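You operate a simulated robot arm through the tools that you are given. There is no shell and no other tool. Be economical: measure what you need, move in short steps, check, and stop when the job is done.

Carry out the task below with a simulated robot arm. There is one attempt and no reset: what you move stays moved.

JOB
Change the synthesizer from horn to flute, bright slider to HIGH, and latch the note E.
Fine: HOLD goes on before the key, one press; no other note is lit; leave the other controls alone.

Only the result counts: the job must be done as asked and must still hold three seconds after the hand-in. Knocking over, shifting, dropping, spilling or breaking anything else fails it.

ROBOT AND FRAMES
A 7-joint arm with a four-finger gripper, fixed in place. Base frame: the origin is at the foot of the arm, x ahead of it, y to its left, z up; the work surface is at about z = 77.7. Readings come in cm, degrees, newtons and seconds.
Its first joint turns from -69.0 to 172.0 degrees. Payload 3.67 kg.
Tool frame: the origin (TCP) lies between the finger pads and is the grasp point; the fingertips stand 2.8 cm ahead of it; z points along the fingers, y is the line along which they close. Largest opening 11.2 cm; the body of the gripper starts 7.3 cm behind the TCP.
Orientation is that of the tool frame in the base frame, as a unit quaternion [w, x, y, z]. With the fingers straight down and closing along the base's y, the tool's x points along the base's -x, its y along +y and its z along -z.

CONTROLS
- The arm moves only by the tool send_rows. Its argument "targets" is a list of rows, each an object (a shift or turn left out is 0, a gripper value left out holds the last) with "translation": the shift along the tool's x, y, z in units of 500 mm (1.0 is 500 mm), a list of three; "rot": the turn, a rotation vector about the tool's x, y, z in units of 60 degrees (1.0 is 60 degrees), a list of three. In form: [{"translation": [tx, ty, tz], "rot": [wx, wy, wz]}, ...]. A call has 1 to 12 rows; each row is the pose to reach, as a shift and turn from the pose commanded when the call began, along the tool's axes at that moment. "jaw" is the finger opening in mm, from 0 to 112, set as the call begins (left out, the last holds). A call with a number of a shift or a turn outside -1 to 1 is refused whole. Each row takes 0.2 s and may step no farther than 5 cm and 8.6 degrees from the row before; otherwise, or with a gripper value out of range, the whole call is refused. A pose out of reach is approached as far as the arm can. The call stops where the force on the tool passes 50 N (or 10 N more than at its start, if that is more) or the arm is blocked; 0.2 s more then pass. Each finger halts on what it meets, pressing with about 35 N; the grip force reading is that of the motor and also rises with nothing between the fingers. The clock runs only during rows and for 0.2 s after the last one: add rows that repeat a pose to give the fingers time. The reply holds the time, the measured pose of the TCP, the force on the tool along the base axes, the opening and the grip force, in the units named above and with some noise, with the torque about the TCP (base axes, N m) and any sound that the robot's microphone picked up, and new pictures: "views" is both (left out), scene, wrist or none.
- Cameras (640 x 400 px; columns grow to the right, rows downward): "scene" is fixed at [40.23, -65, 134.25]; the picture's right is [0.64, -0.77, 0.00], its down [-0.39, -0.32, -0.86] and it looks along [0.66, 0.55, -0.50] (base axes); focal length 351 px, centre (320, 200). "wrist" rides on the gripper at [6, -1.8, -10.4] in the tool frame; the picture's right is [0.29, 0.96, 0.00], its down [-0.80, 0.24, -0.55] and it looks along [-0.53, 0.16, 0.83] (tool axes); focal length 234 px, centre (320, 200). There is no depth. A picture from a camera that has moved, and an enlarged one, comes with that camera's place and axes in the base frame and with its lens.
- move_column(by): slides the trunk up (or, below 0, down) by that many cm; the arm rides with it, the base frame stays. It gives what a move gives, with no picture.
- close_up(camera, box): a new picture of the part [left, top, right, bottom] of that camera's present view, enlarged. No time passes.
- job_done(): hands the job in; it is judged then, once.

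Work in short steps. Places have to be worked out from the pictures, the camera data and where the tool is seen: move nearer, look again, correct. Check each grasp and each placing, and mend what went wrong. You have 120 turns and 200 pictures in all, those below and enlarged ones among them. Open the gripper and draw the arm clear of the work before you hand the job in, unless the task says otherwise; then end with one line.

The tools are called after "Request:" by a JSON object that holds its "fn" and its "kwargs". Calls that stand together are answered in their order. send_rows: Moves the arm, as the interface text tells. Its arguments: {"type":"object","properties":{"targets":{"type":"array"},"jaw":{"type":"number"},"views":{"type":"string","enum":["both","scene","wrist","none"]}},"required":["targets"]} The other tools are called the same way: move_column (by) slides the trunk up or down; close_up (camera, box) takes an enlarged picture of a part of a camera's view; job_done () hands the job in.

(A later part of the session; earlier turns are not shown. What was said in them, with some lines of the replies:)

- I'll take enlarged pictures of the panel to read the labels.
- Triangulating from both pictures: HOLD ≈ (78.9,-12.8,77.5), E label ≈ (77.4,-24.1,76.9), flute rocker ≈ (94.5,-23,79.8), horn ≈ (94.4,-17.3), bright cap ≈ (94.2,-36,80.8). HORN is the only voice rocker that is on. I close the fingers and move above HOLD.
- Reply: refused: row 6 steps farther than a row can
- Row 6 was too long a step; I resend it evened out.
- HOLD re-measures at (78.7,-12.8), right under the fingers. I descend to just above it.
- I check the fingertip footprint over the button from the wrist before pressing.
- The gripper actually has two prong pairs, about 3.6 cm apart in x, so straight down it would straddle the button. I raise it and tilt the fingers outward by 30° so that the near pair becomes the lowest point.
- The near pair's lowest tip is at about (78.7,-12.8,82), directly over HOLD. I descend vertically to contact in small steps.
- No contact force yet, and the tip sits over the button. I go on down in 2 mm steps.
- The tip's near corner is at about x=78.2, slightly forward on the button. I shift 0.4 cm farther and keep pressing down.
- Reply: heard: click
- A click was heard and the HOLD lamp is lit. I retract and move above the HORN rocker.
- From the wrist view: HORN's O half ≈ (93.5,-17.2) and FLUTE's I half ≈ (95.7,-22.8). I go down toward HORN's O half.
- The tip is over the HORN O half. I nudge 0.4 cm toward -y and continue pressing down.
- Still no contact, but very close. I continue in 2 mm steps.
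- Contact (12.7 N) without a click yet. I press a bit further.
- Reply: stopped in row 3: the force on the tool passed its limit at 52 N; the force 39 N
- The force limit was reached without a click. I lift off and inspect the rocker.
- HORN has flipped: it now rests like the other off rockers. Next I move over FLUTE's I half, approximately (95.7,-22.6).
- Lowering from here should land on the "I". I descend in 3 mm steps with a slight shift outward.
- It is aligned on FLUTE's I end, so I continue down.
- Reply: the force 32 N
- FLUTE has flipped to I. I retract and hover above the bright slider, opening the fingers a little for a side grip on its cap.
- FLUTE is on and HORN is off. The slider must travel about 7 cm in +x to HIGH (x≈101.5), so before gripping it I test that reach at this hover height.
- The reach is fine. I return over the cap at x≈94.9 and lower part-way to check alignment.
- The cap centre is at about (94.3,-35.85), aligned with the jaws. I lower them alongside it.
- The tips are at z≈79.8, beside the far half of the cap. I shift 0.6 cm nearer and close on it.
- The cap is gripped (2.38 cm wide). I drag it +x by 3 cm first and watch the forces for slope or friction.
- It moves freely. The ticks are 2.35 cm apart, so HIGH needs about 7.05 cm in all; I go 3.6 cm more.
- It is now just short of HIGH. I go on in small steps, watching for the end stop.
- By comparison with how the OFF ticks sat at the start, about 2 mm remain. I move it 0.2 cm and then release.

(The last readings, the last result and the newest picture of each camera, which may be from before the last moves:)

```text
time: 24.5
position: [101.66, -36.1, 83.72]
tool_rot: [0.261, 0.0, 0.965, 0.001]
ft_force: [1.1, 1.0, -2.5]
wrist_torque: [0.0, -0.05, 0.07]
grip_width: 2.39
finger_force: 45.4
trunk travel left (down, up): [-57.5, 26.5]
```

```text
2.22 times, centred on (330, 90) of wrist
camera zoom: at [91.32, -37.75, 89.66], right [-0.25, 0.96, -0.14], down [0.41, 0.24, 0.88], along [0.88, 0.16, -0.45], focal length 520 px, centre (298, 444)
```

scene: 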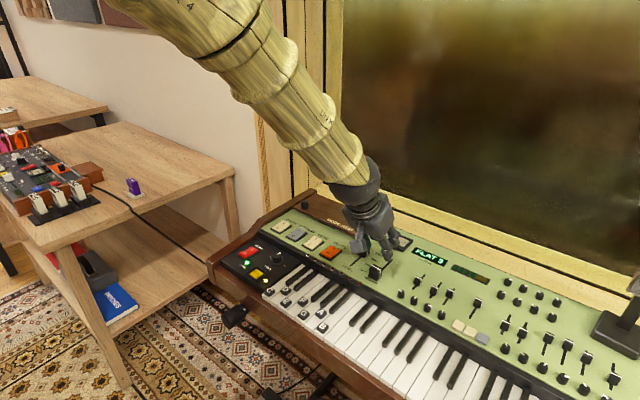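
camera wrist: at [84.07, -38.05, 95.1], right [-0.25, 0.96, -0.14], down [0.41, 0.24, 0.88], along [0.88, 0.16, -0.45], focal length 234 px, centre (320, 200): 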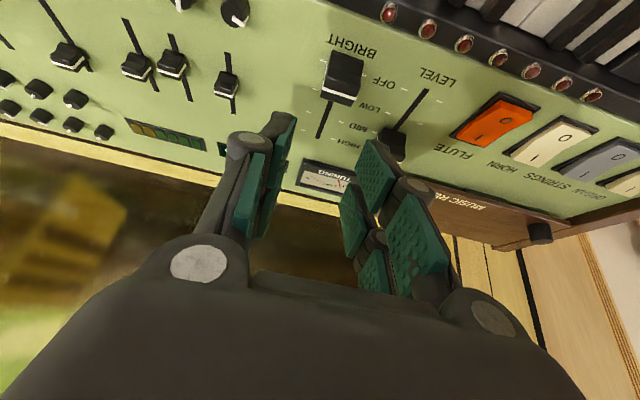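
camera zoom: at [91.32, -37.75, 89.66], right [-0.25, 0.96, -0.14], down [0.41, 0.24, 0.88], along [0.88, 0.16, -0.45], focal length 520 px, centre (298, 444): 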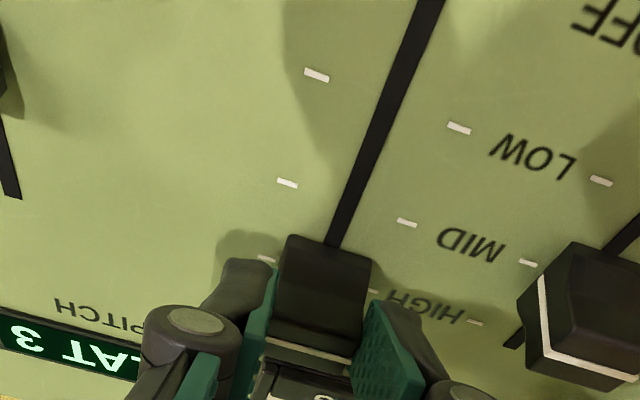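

The ticks now match the starting alignment to about 1 mm. I open the jaws and lift straight up to look.

Request:
{"fn": "send_rows", "kwargs": {"targets": [{"translation": [-0.0017, 0, 0.001]}, {"translation": [-0.0017, 0, 0.001]}], "views": "none"}}

Request:
{"fn": "send_rows", "kwargs": {"targets": [{"translation": [0, 0, 0]}, {"translation": [0, 0, 0]}, {"translation": [-0.03, 0, -0.052]}, {"translation": [-0.07, 0, -0.121]}, {"translation": [-0.02, 0, -0.15]}, {"translation": [0.06, 0, -0.196]}], "jaw": 40, "views": "none"}}

Request:
{"fn": "close_up", "kwargs": {"camera": "wrist", "box": [200, 0, 460, 180]}}

Request:
{"fn": "close_up", "kwargs": {"camera": "scene", "box": [250, 190, 430, 300]}}

```text
time: 25.1
position: [101.71, -36.09, 83.68]
tool_rot: [0.261, 0.0, 0.965, 0.001]
ft_force: [-0.5, 0.9, -2.3]
wrist_torque: [-0.03, -0.28, 0.05]
grip_width: 2.37
finger_force: 44.6
trunk travel left (down, up): [-57.5, 26.5]
```

```text
time: 26.5
position: [93.99, -36.05, 90.91]
tool_rot: [0.262, 0.0, 0.965, 0.001]
ft_force: [-1.3, -0.1, 0.4]
wrist_torque: [-0.01, 0.02, 0.01]
grip_width: 4.01
finger_force: 0.1
trunk travel left (down, up): [-57.5, 26.5]
```

```text
2.22 times, centred on (330, 90) of wrist
camera zoom: at [83.58, -37.73, 96.79], right [-0.25, 0.96, -0.15], down [0.41, 0.24, 0.88], along [0.88, 0.16, -0.45], focal length 520 px, centre (298, 444)
```

zoom: 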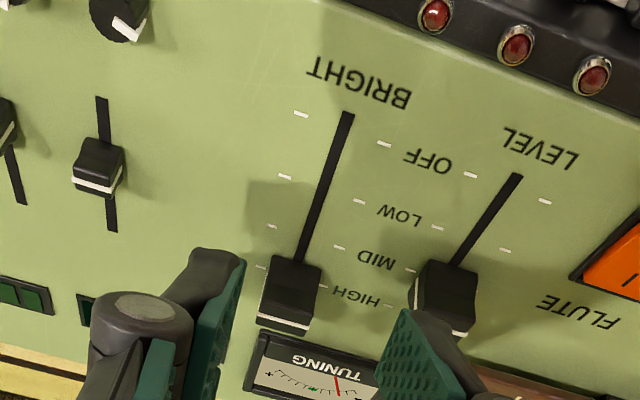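

```text
3.56 times, centred on (340, 245) of scene
camera zoom: at [40.23, -65.0, 134.25], right [0.64, -0.77, 0.0], down [-0.39, -0.32, -0.86], along [0.66, 0.55, -0.5], focal length 1248 px, centre (249, 40)
```

zoom: 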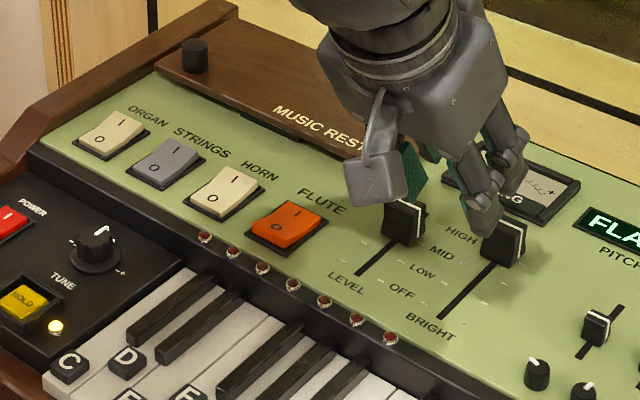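

BRIGHT is at HIGH and LEVEL is unmoved. For the E key I'll use one prong only: jaws open, rolled 20° so that the -y near prong is lowest. I move above E.

Request:
{"fn": "send_rows", "kwargs": {"targets": [{"translation": [0.0605, 0.0534, -0.0216], "rot": [-0.0577, 0, 0.0333]}, {"translation": [0.121, 0.1068, -0.0431], "rot": [-0.1155, 0, 0.0667]}, {"translation": [0.1815, 0.16, -0.0647], "rot": [-0.1732, 0, 0.1]}, {"translation": [0.242, 0.2136, -0.0862], "rot": [-0.231, 0, 0.1333]}, {"translation": [0.3026, 0.267, -0.1078], "rot": [-0.2887, 0, 0.1667]}]}}

Request:
{"fn": "close_up", "kwargs": {"camera": "scene", "box": [240, 230, 360, 330]}}

Request:
{"fn": "close_up", "kwargs": {"camera": "wrist", "box": [160, 0, 420, 180]}}

```text
time: 27.7
position: [78.37, -22.68, 87.73]
tool_rot: [0.259, 0.045, 0.95, 0.168]
ft_force: [0.1, 0.5, 0.6]
wrist_torque: [0.02, 0.0, -0.01]
grip_width: 3.98
finger_force: 0.0
trunk travel left (down, up): [-57.5, 26.5]
camera wrist: at [67.89, -26.37, 92.73], right [-0.25, 0.95, 0.19], down [0.41, -0.08, 0.91], along [0.88, 0.31, -0.37], focal length 234 px, centre (320, 200)
```

scene: 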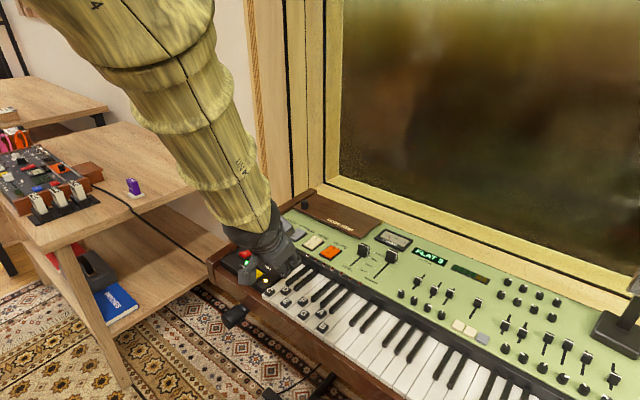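
wrist: 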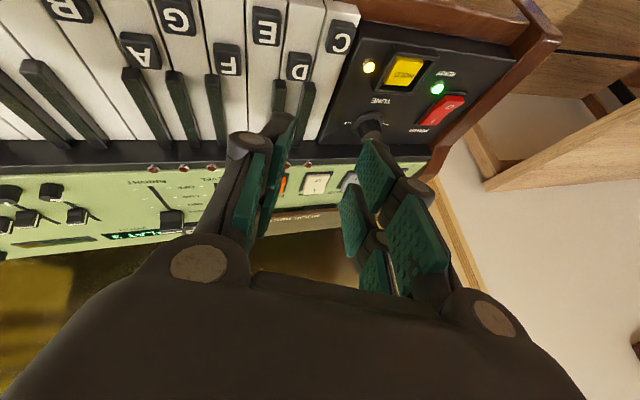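

```text
4.00 times, centred on (300, 280) of scene
camera zoom: at [40.23, -65.0, 134.25], right [0.64, -0.77, 0.0], down [-0.39, -0.32, -0.86], along [0.66, 0.55, -0.5], focal length 1404 px, centre (400, -120)
```

zoom: 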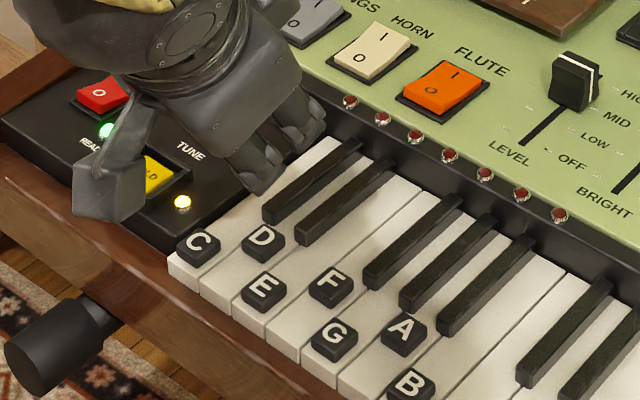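

```text
2.22 times, centred on (290, 90) of wrist
camera zoom: at [67.89, -26.37, 92.73], right [-0.25, 0.95, 0.19], down [0.41, -0.08, 0.91], along [0.88, 0.31, -0.37], focal length 520 px, centre (387, 444)
```

zoom: 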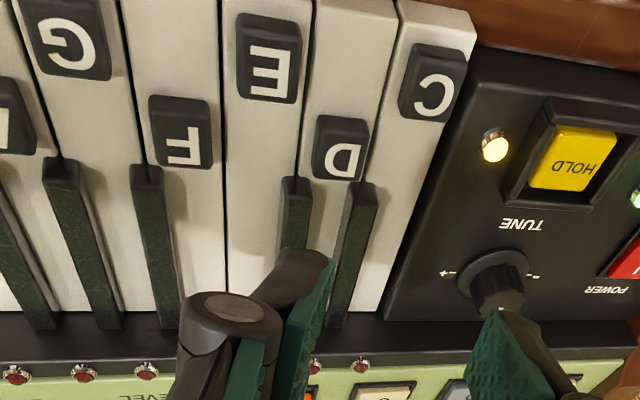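

E key centre is y≈-24.1 (pitch 2.45 cm), with C♯/D♯ near the rear prongs. For extra clearance I open the jaws to 80 mm, pitch 8° more and shift, so the low prong is over (77.0,-24.4).

Request:
{"fn": "send_rows", "kwargs": {"targets": [{"translation": [0.0126, 0.0122, -0.0022], "rot": [-0.0114, -0.0627, -0.0198]}, {"translation": [0.0252, 0.0244, -0.0043], "rot": [-0.0228, -0.1253, -0.0395]}, {"translation": [0.0252, 0.0244, -0.0043], "rot": [-0.0228, -0.1253, -0.0395]}], "jaw": 80, "views": "none"}}

Request:
{"fn": "close_up", "kwargs": {"camera": "scene", "box": [230, 230, 330, 310]}}

Request:
{"fn": "close_up", "kwargs": {"camera": "wrist", "box": [160, 0, 420, 180]}}

```text
time: 28.5
position: [77.18, -21.38, 87.49]
tool_rot: [0.325, 0.033, 0.93, 0.17]
ft_force: [0.2, 0.0, -0.2]
wrist_torque: [0.0, 0.0, -0.02]
grip_width: 7.98
finger_force: 0.1
trunk travel left (down, up): [-57.5, 26.5]
```

```text
5.00 times, centred on (280, 270) of scene
camera zoom: at [40.23, -65.0, 134.25], right [0.64, -0.77, 0.0], down [-0.39, -0.32, -0.86], along [0.66, 0.55, -0.5], focal length 1755 px, centre (520, -150)
```

zoom: 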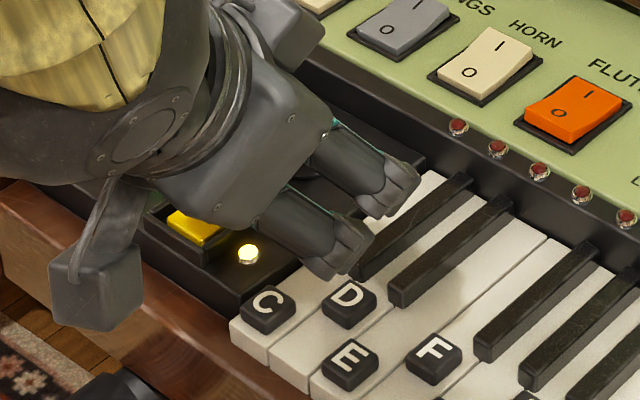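

```text
2.22 times, centred on (290, 90) of wrist
camera zoom: at [66.16, -25.06, 91.05], right [-0.27, 0.95, 0.15], down [0.28, -0.08, 0.96], along [0.92, 0.31, -0.24], focal length 520 px, centre (387, 444)
```

zoom: 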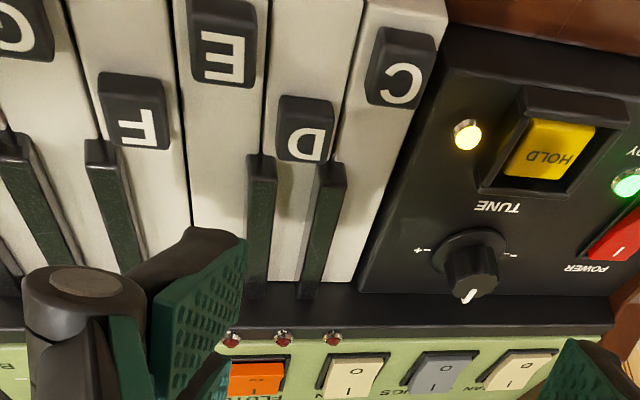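

The low prong tip is at about (76.4,-24.5), over E. I lower 4 cm with a 0.5 cm shift in +x and check.

Request:
{"fn": "send_rows", "kwargs": {"targets": [{"translation": [0.02, -0.0138, 0.0325]}, {"translation": [0.039, -0.0276, 0.065]}], "views": "none"}}

Request:
{"fn": "close_up", "kwargs": {"camera": "scene", "box": [230, 230, 330, 310]}}

Request:
{"fn": "close_up", "kwargs": {"camera": "wrist", "box": [160, 0, 420, 180]}}

```text
time: 29.1
position: [77.84, -21.47, 83.52]
tool_rot: [0.324, 0.033, 0.93, 0.171]
ft_force: [0.5, -0.1, 0.9]
wrist_torque: [0.01, -0.01, 0.01]
grip_width: 8.0
finger_force: 0.0
trunk travel left (down, up): [-57.5, 26.5]
```

```text
5.00 times, centred on (280, 270) of scene
camera zoom: at [40.23, -65.0, 134.25], right [0.64, -0.77, 0.0], down [-0.39, -0.32, -0.86], along [0.66, 0.55, -0.5], focal length 1755 px, centre (520, -150)
```

zoom: 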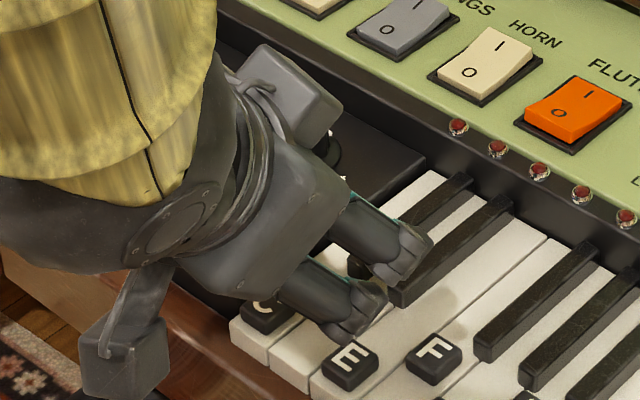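

```text
2.22 times, centred on (290, 90) of wrist
camera zoom: at [66.85, -24.99, 86.99], right [-0.27, 0.95, 0.15], down [0.28, -0.08, 0.96], along [0.92, 0.31, -0.24], focal length 520 px, centre (387, 444)
```

zoom: 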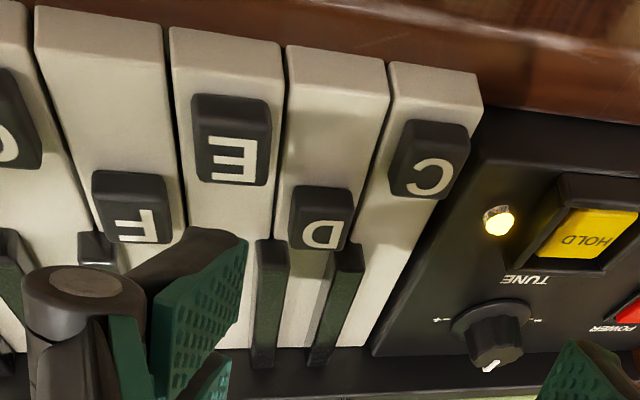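

The tip is at about (77.2,-24.7) just above E. I nudge +0.2 cm in y and descend gently in 2–3 mm steps.

Request:
{"fn": "send_rows", "kwargs": {"targets": [{"translation": [0.0066, 0.0004, 0.0086]}, {"translation": [0.0101, -0.0016, 0.013]}, {"translation": [0.0136, -0.0036, 0.0174]}], "views": "none"}}

Request:
{"fn": "close_up", "kwargs": {"camera": "scene", "box": [250, 230, 350, 310]}}

```text
time: 29.9
position: [77.85, -21.08, 82.49]
tool_rot: [0.324, 0.033, 0.93, 0.17]
ft_force: [1.0, 0.0, -0.6]
wrist_torque: [0.01, 0.0, 0.0]
grip_width: 8.0
finger_force: 0.0
trunk travel left (down, up): [-57.5, 26.5]
```

```text
5.00 times, centred on (300, 270) of scene
camera zoom: at [40.23, -65.0, 134.25], right [0.64, -0.77, 0.0], down [-0.39, -0.32, -0.86], along [0.66, 0.55, -0.5], focal length 1755 px, centre (420, -150)
```

zoom: 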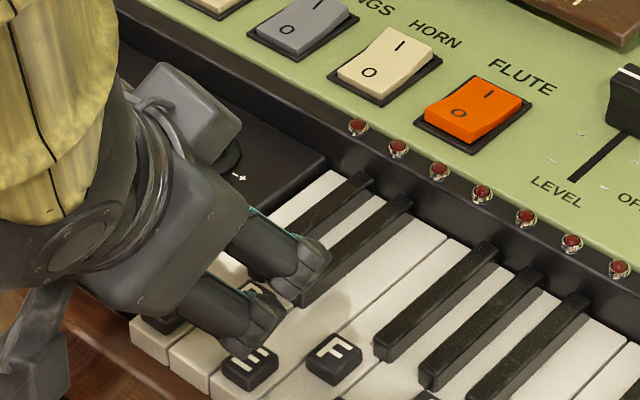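

I check the rear prong's clearance to the D♯ key from the wrist before pressing.

Request:
{"fn": "close_up", "kwargs": {"camera": "wrist", "box": [160, 20, 320, 180]}}

Request:
{"fn": "close_up", "kwargs": {"camera": "scene", "box": [280, 265, 330, 310]}}

```text
2.50 times, centred on (240, 100) of wrist
camera zoom: at [66.9, -24.8, 86.06], right [-0.27, 0.95, 0.15], down [0.28, -0.08, 0.96], along [0.92, 0.31, -0.24], focal length 585 px, centre (520, 450)
```

zoom: 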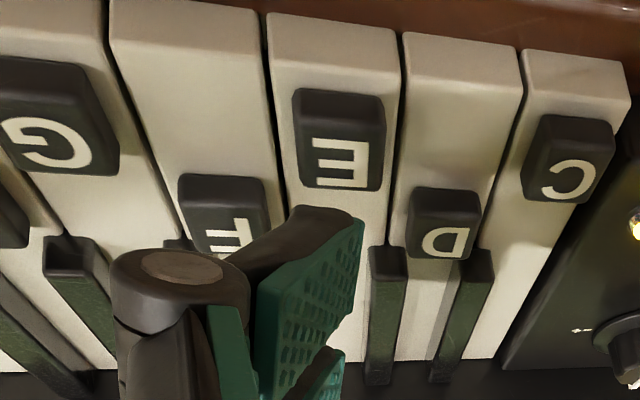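

```text
8.89 times, centred on (305, 288) of scene
camera zoom: at [40.23, -65.0, 134.25], right [0.64, -0.77, 0.0], down [-0.39, -0.32, -0.86], along [0.66, 0.55, -0.5], focal length 3121 px, centre (453, -578)
```

zoom: 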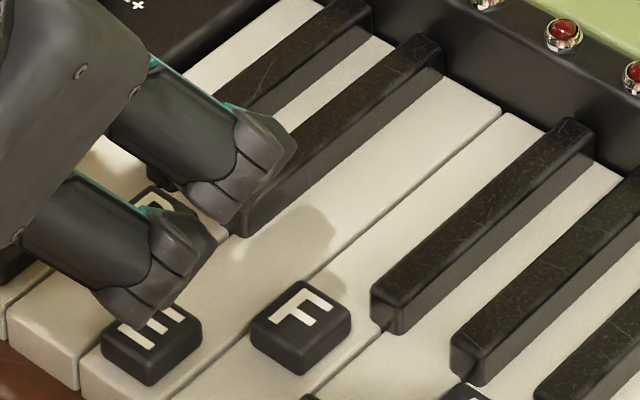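

The prong is over E and the rear prong clears D♯. I press in 2 mm steps.

Request:
{"fn": "send_rows", "kwargs": {"targets": [{"translation": [0.0023, -0.0014, 0.0029]}, {"translation": [0.0047, -0.0027, 0.0059]}, {"translation": [0.007, -0.0041, 0.0088]}], "views": "none"}}

Request:
{"fn": "close_up", "kwargs": {"camera": "scene", "box": [260, 240, 340, 310]}}

```text
time: 30.7
position: [77.8, -21.1, 81.9]
tool_rot: [0.324, 0.033, 0.93, 0.17]
ft_force: [0.8, -0.4, 0.0]
wrist_torque: [-0.05, -0.03, -0.03]
grip_width: 7.97
finger_force: 0.1
trunk travel left (down, up): [-57.5, 26.5]
```

```text
5.71 times, centred on (300, 275) of scene
camera zoom: at [40.23, -65.0, 134.25], right [0.64, -0.77, 0.0], down [-0.39, -0.32, -0.86], along [0.66, 0.55, -0.5], focal length 2006 px, centre (434, -229)
```

zoom: 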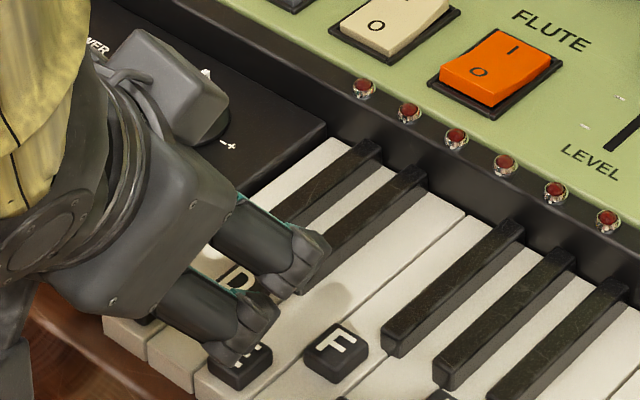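

No contact yet. I continue.

Request:
{"fn": "send_rows", "kwargs": {"targets": [{"translation": [0.0023, -0.0014, 0.0029]}, {"translation": [0.0047, -0.0027, 0.0059]}, {"translation": [0.007, -0.0041, 0.0088]}], "views": "none"}}

Request:
{"fn": "close_up", "kwargs": {"camera": "scene", "box": [260, 240, 340, 310]}}

```text
time: 31.5
position: [77.94, -21.23, 81.44]
tool_rot: [0.324, 0.034, 0.93, 0.17]
ft_force: [-1.0, -0.3, -0.1]
wrist_torque: [-0.02, -0.01, -0.01]
grip_width: 7.98
finger_force: 0.1
trunk travel left (down, up): [-57.5, 26.5]
```

```text
5.71 times, centred on (300, 275) of scene
camera zoom: at [40.23, -65.0, 134.25], right [0.64, -0.77, 0.0], down [-0.39, -0.32, -0.86], along [0.66, 0.55, -0.5], focal length 2006 px, centre (434, -229)
```

zoom: 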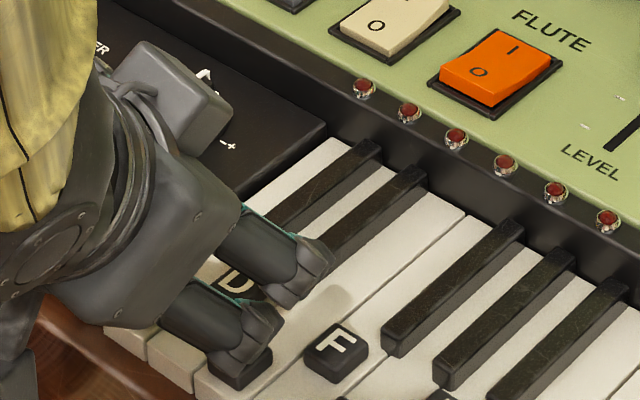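

The tip is nearly touching, so I continue with finer steps.

Request:
{"fn": "send_rows", "kwargs": {"targets": [{"translation": [0.0018, -0.001, 0.0022]}, {"translation": [0.0035, -0.002, 0.0044]}, {"translation": [0.0053, -0.003, 0.0066]}], "views": "none"}}

Request:
{"fn": "close_up", "kwargs": {"camera": "scene", "box": [260, 240, 340, 310]}}

```text
time: 32.3
position: [77.85, -21.0, 80.87]
tool_rot: [0.323, 0.033, 0.93, 0.17]
ft_force: [1.0, -0.2, 0.3]
wrist_torque: [-0.03, -0.01, 0.02]
grip_width: 8.0
finger_force: 0.1
trunk travel left (down, up): [-57.5, 26.5]
```

```text
5.71 times, centred on (300, 275) of scene
camera zoom: at [40.23, -65.0, 134.25], right [0.64, -0.77, 0.0], down [-0.39, -0.32, -0.86], along [0.66, 0.55, -0.5], focal length 2006 px, centre (434, -229)
```

zoom: 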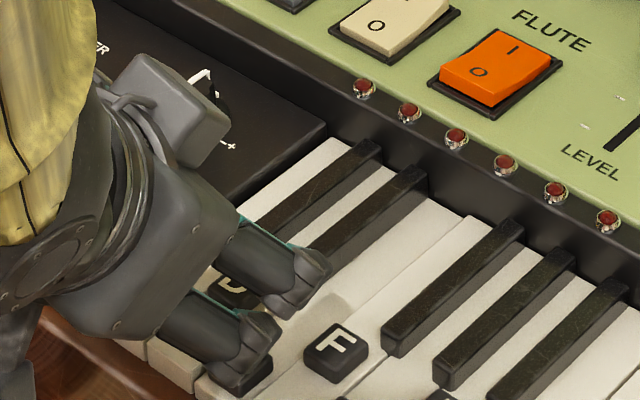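

The E key seems to be starting to dip; no lamp yet. I continue pressing.

Request:
{"fn": "send_rows", "kwargs": {"targets": [{"translation": [0.0018, -0.001, 0.0022]}, {"translation": [0.0035, -0.002, 0.0044]}], "views": "none"}}

Request:
{"fn": "close_up", "kwargs": {"camera": "scene", "box": [260, 240, 340, 310]}}

Request:
{"fn": "close_up", "kwargs": {"camera": "wrist", "box": [160, 20, 320, 180]}}

```text
time: 32.9
position: [77.87, -21.16, 80.49]
tool_rot: [0.323, 0.033, 0.93, 0.17]
ft_force: [-0.5, -0.6, 1.1]
wrist_torque: [-0.06, 0.0, 0.0]
grip_width: 8.03
finger_force: 0.1
trunk travel left (down, up): [-57.5, 26.5]
heard: click
```

```text
5.71 times, centred on (300, 275) of scene
camera zoom: at [40.23, -65.0, 134.25], right [0.64, -0.77, 0.0], down [-0.39, -0.32, -0.86], along [0.66, 0.55, -0.5], focal length 2006 px, centre (434, -229)
```

zoom: 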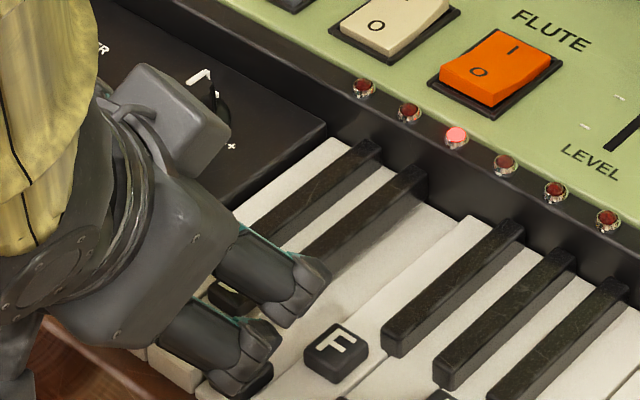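

```text
2.50 times, centred on (240, 100) of wrist
camera zoom: at [66.84, -24.74, 84.02], right [-0.27, 0.95, 0.15], down [0.28, -0.08, 0.96], along [0.92, 0.31, -0.24], focal length 585 px, centre (520, 450)
```

zoom: 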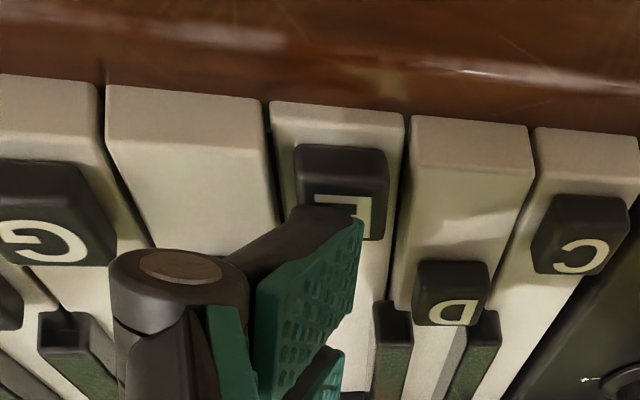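

Click heard, and the third lamp (E) is lit alone. I retract straight up, away from the keyboard.

Request:
{"fn": "send_rows", "kwargs": {"targets": [{"translation": [-0.0235, 0.0136, -0.0295]}, {"translation": [-0.07, 0.0407, -0.0884]}, {"translation": [-0.1172, 0.0678, -0.147]}, {"translation": [-0.164, 0.095, -0.206]}, {"translation": [-0.211, 0.122, -0.265]}, {"translation": [-0.211, 0.122, -0.265]}], "views": "scene"}}

Request:
{"fn": "close_up", "kwargs": {"camera": "scene", "box": [220, 200, 340, 320]}}

Request:
{"fn": "close_up", "kwargs": {"camera": "scene", "box": [300, 210, 440, 300]}}

```text
time: 34.3
position: [77.49, -21.22, 98.66]
tool_rot: [0.323, 0.033, 0.93, 0.171]
ft_force: [0.0, -1.4, 0.2]
wrist_torque: [0.02, 0.01, 0.02]
grip_width: 7.98
finger_force: 0.1
trunk travel left (down, up): [-57.5, 26.5]
```

scene: 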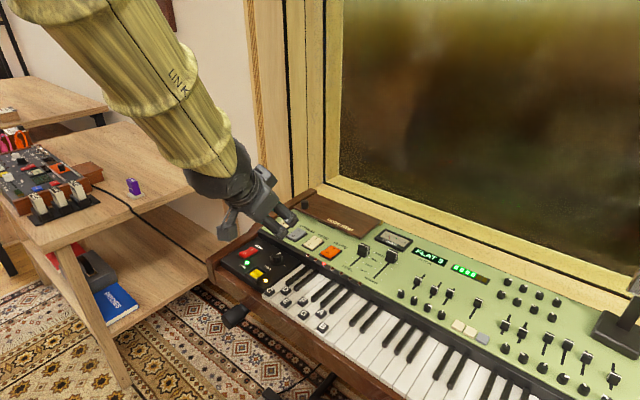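

```text
3.33 times, centred on (280, 260) of scene
camera zoom: at [40.23, -65.0, 134.25], right [0.64, -0.77, 0.0], down [-0.39, -0.32, -0.86], along [0.66, 0.55, -0.5], focal length 1170 px, centre (453, 0)
```

zoom: 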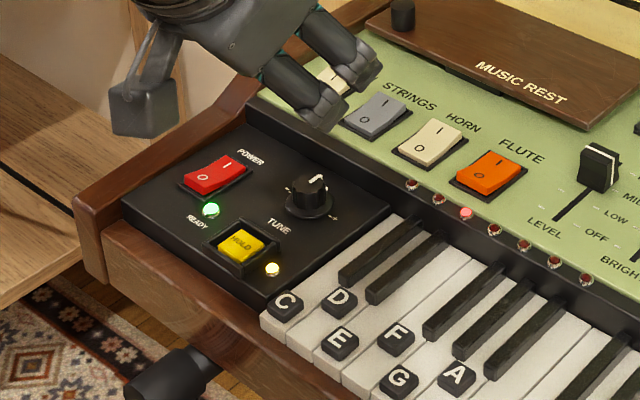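

```text
4.44 times, centred on (370, 255) of scene
camera zoom: at [40.23, -65.0, 134.25], right [0.64, -0.77, 0.0], down [-0.39, -0.32, -0.86], along [0.66, 0.55, -0.5], focal length 1560 px, centre (98, -44)
```

zoom: 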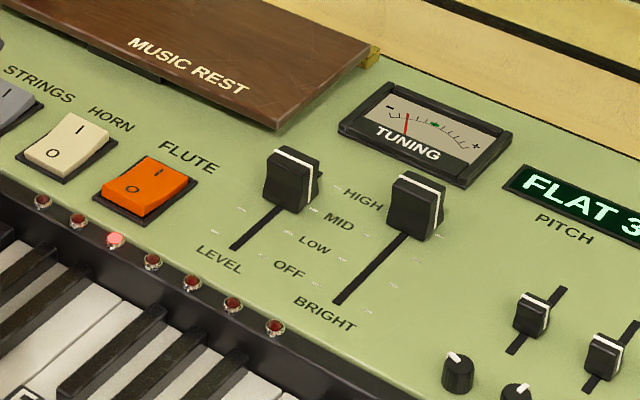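

After the release: the E lamp is lit alone, HOLD is on, FLUTE is on, HORN is off, BRIGHT is at HIGH, and the pitch display still reads FLAT 3. The arm is clear and the jaws are open, so I hand in.

Request:
{"fn": "job_done", "kwargs": {}}

```text
The job is handed in.
```

The job is handed in: HORN is off and FLUTE is on, BRIGHT is at HIGH, and note E was latched with one press after HOLD, with no other note lit and no other control touched.
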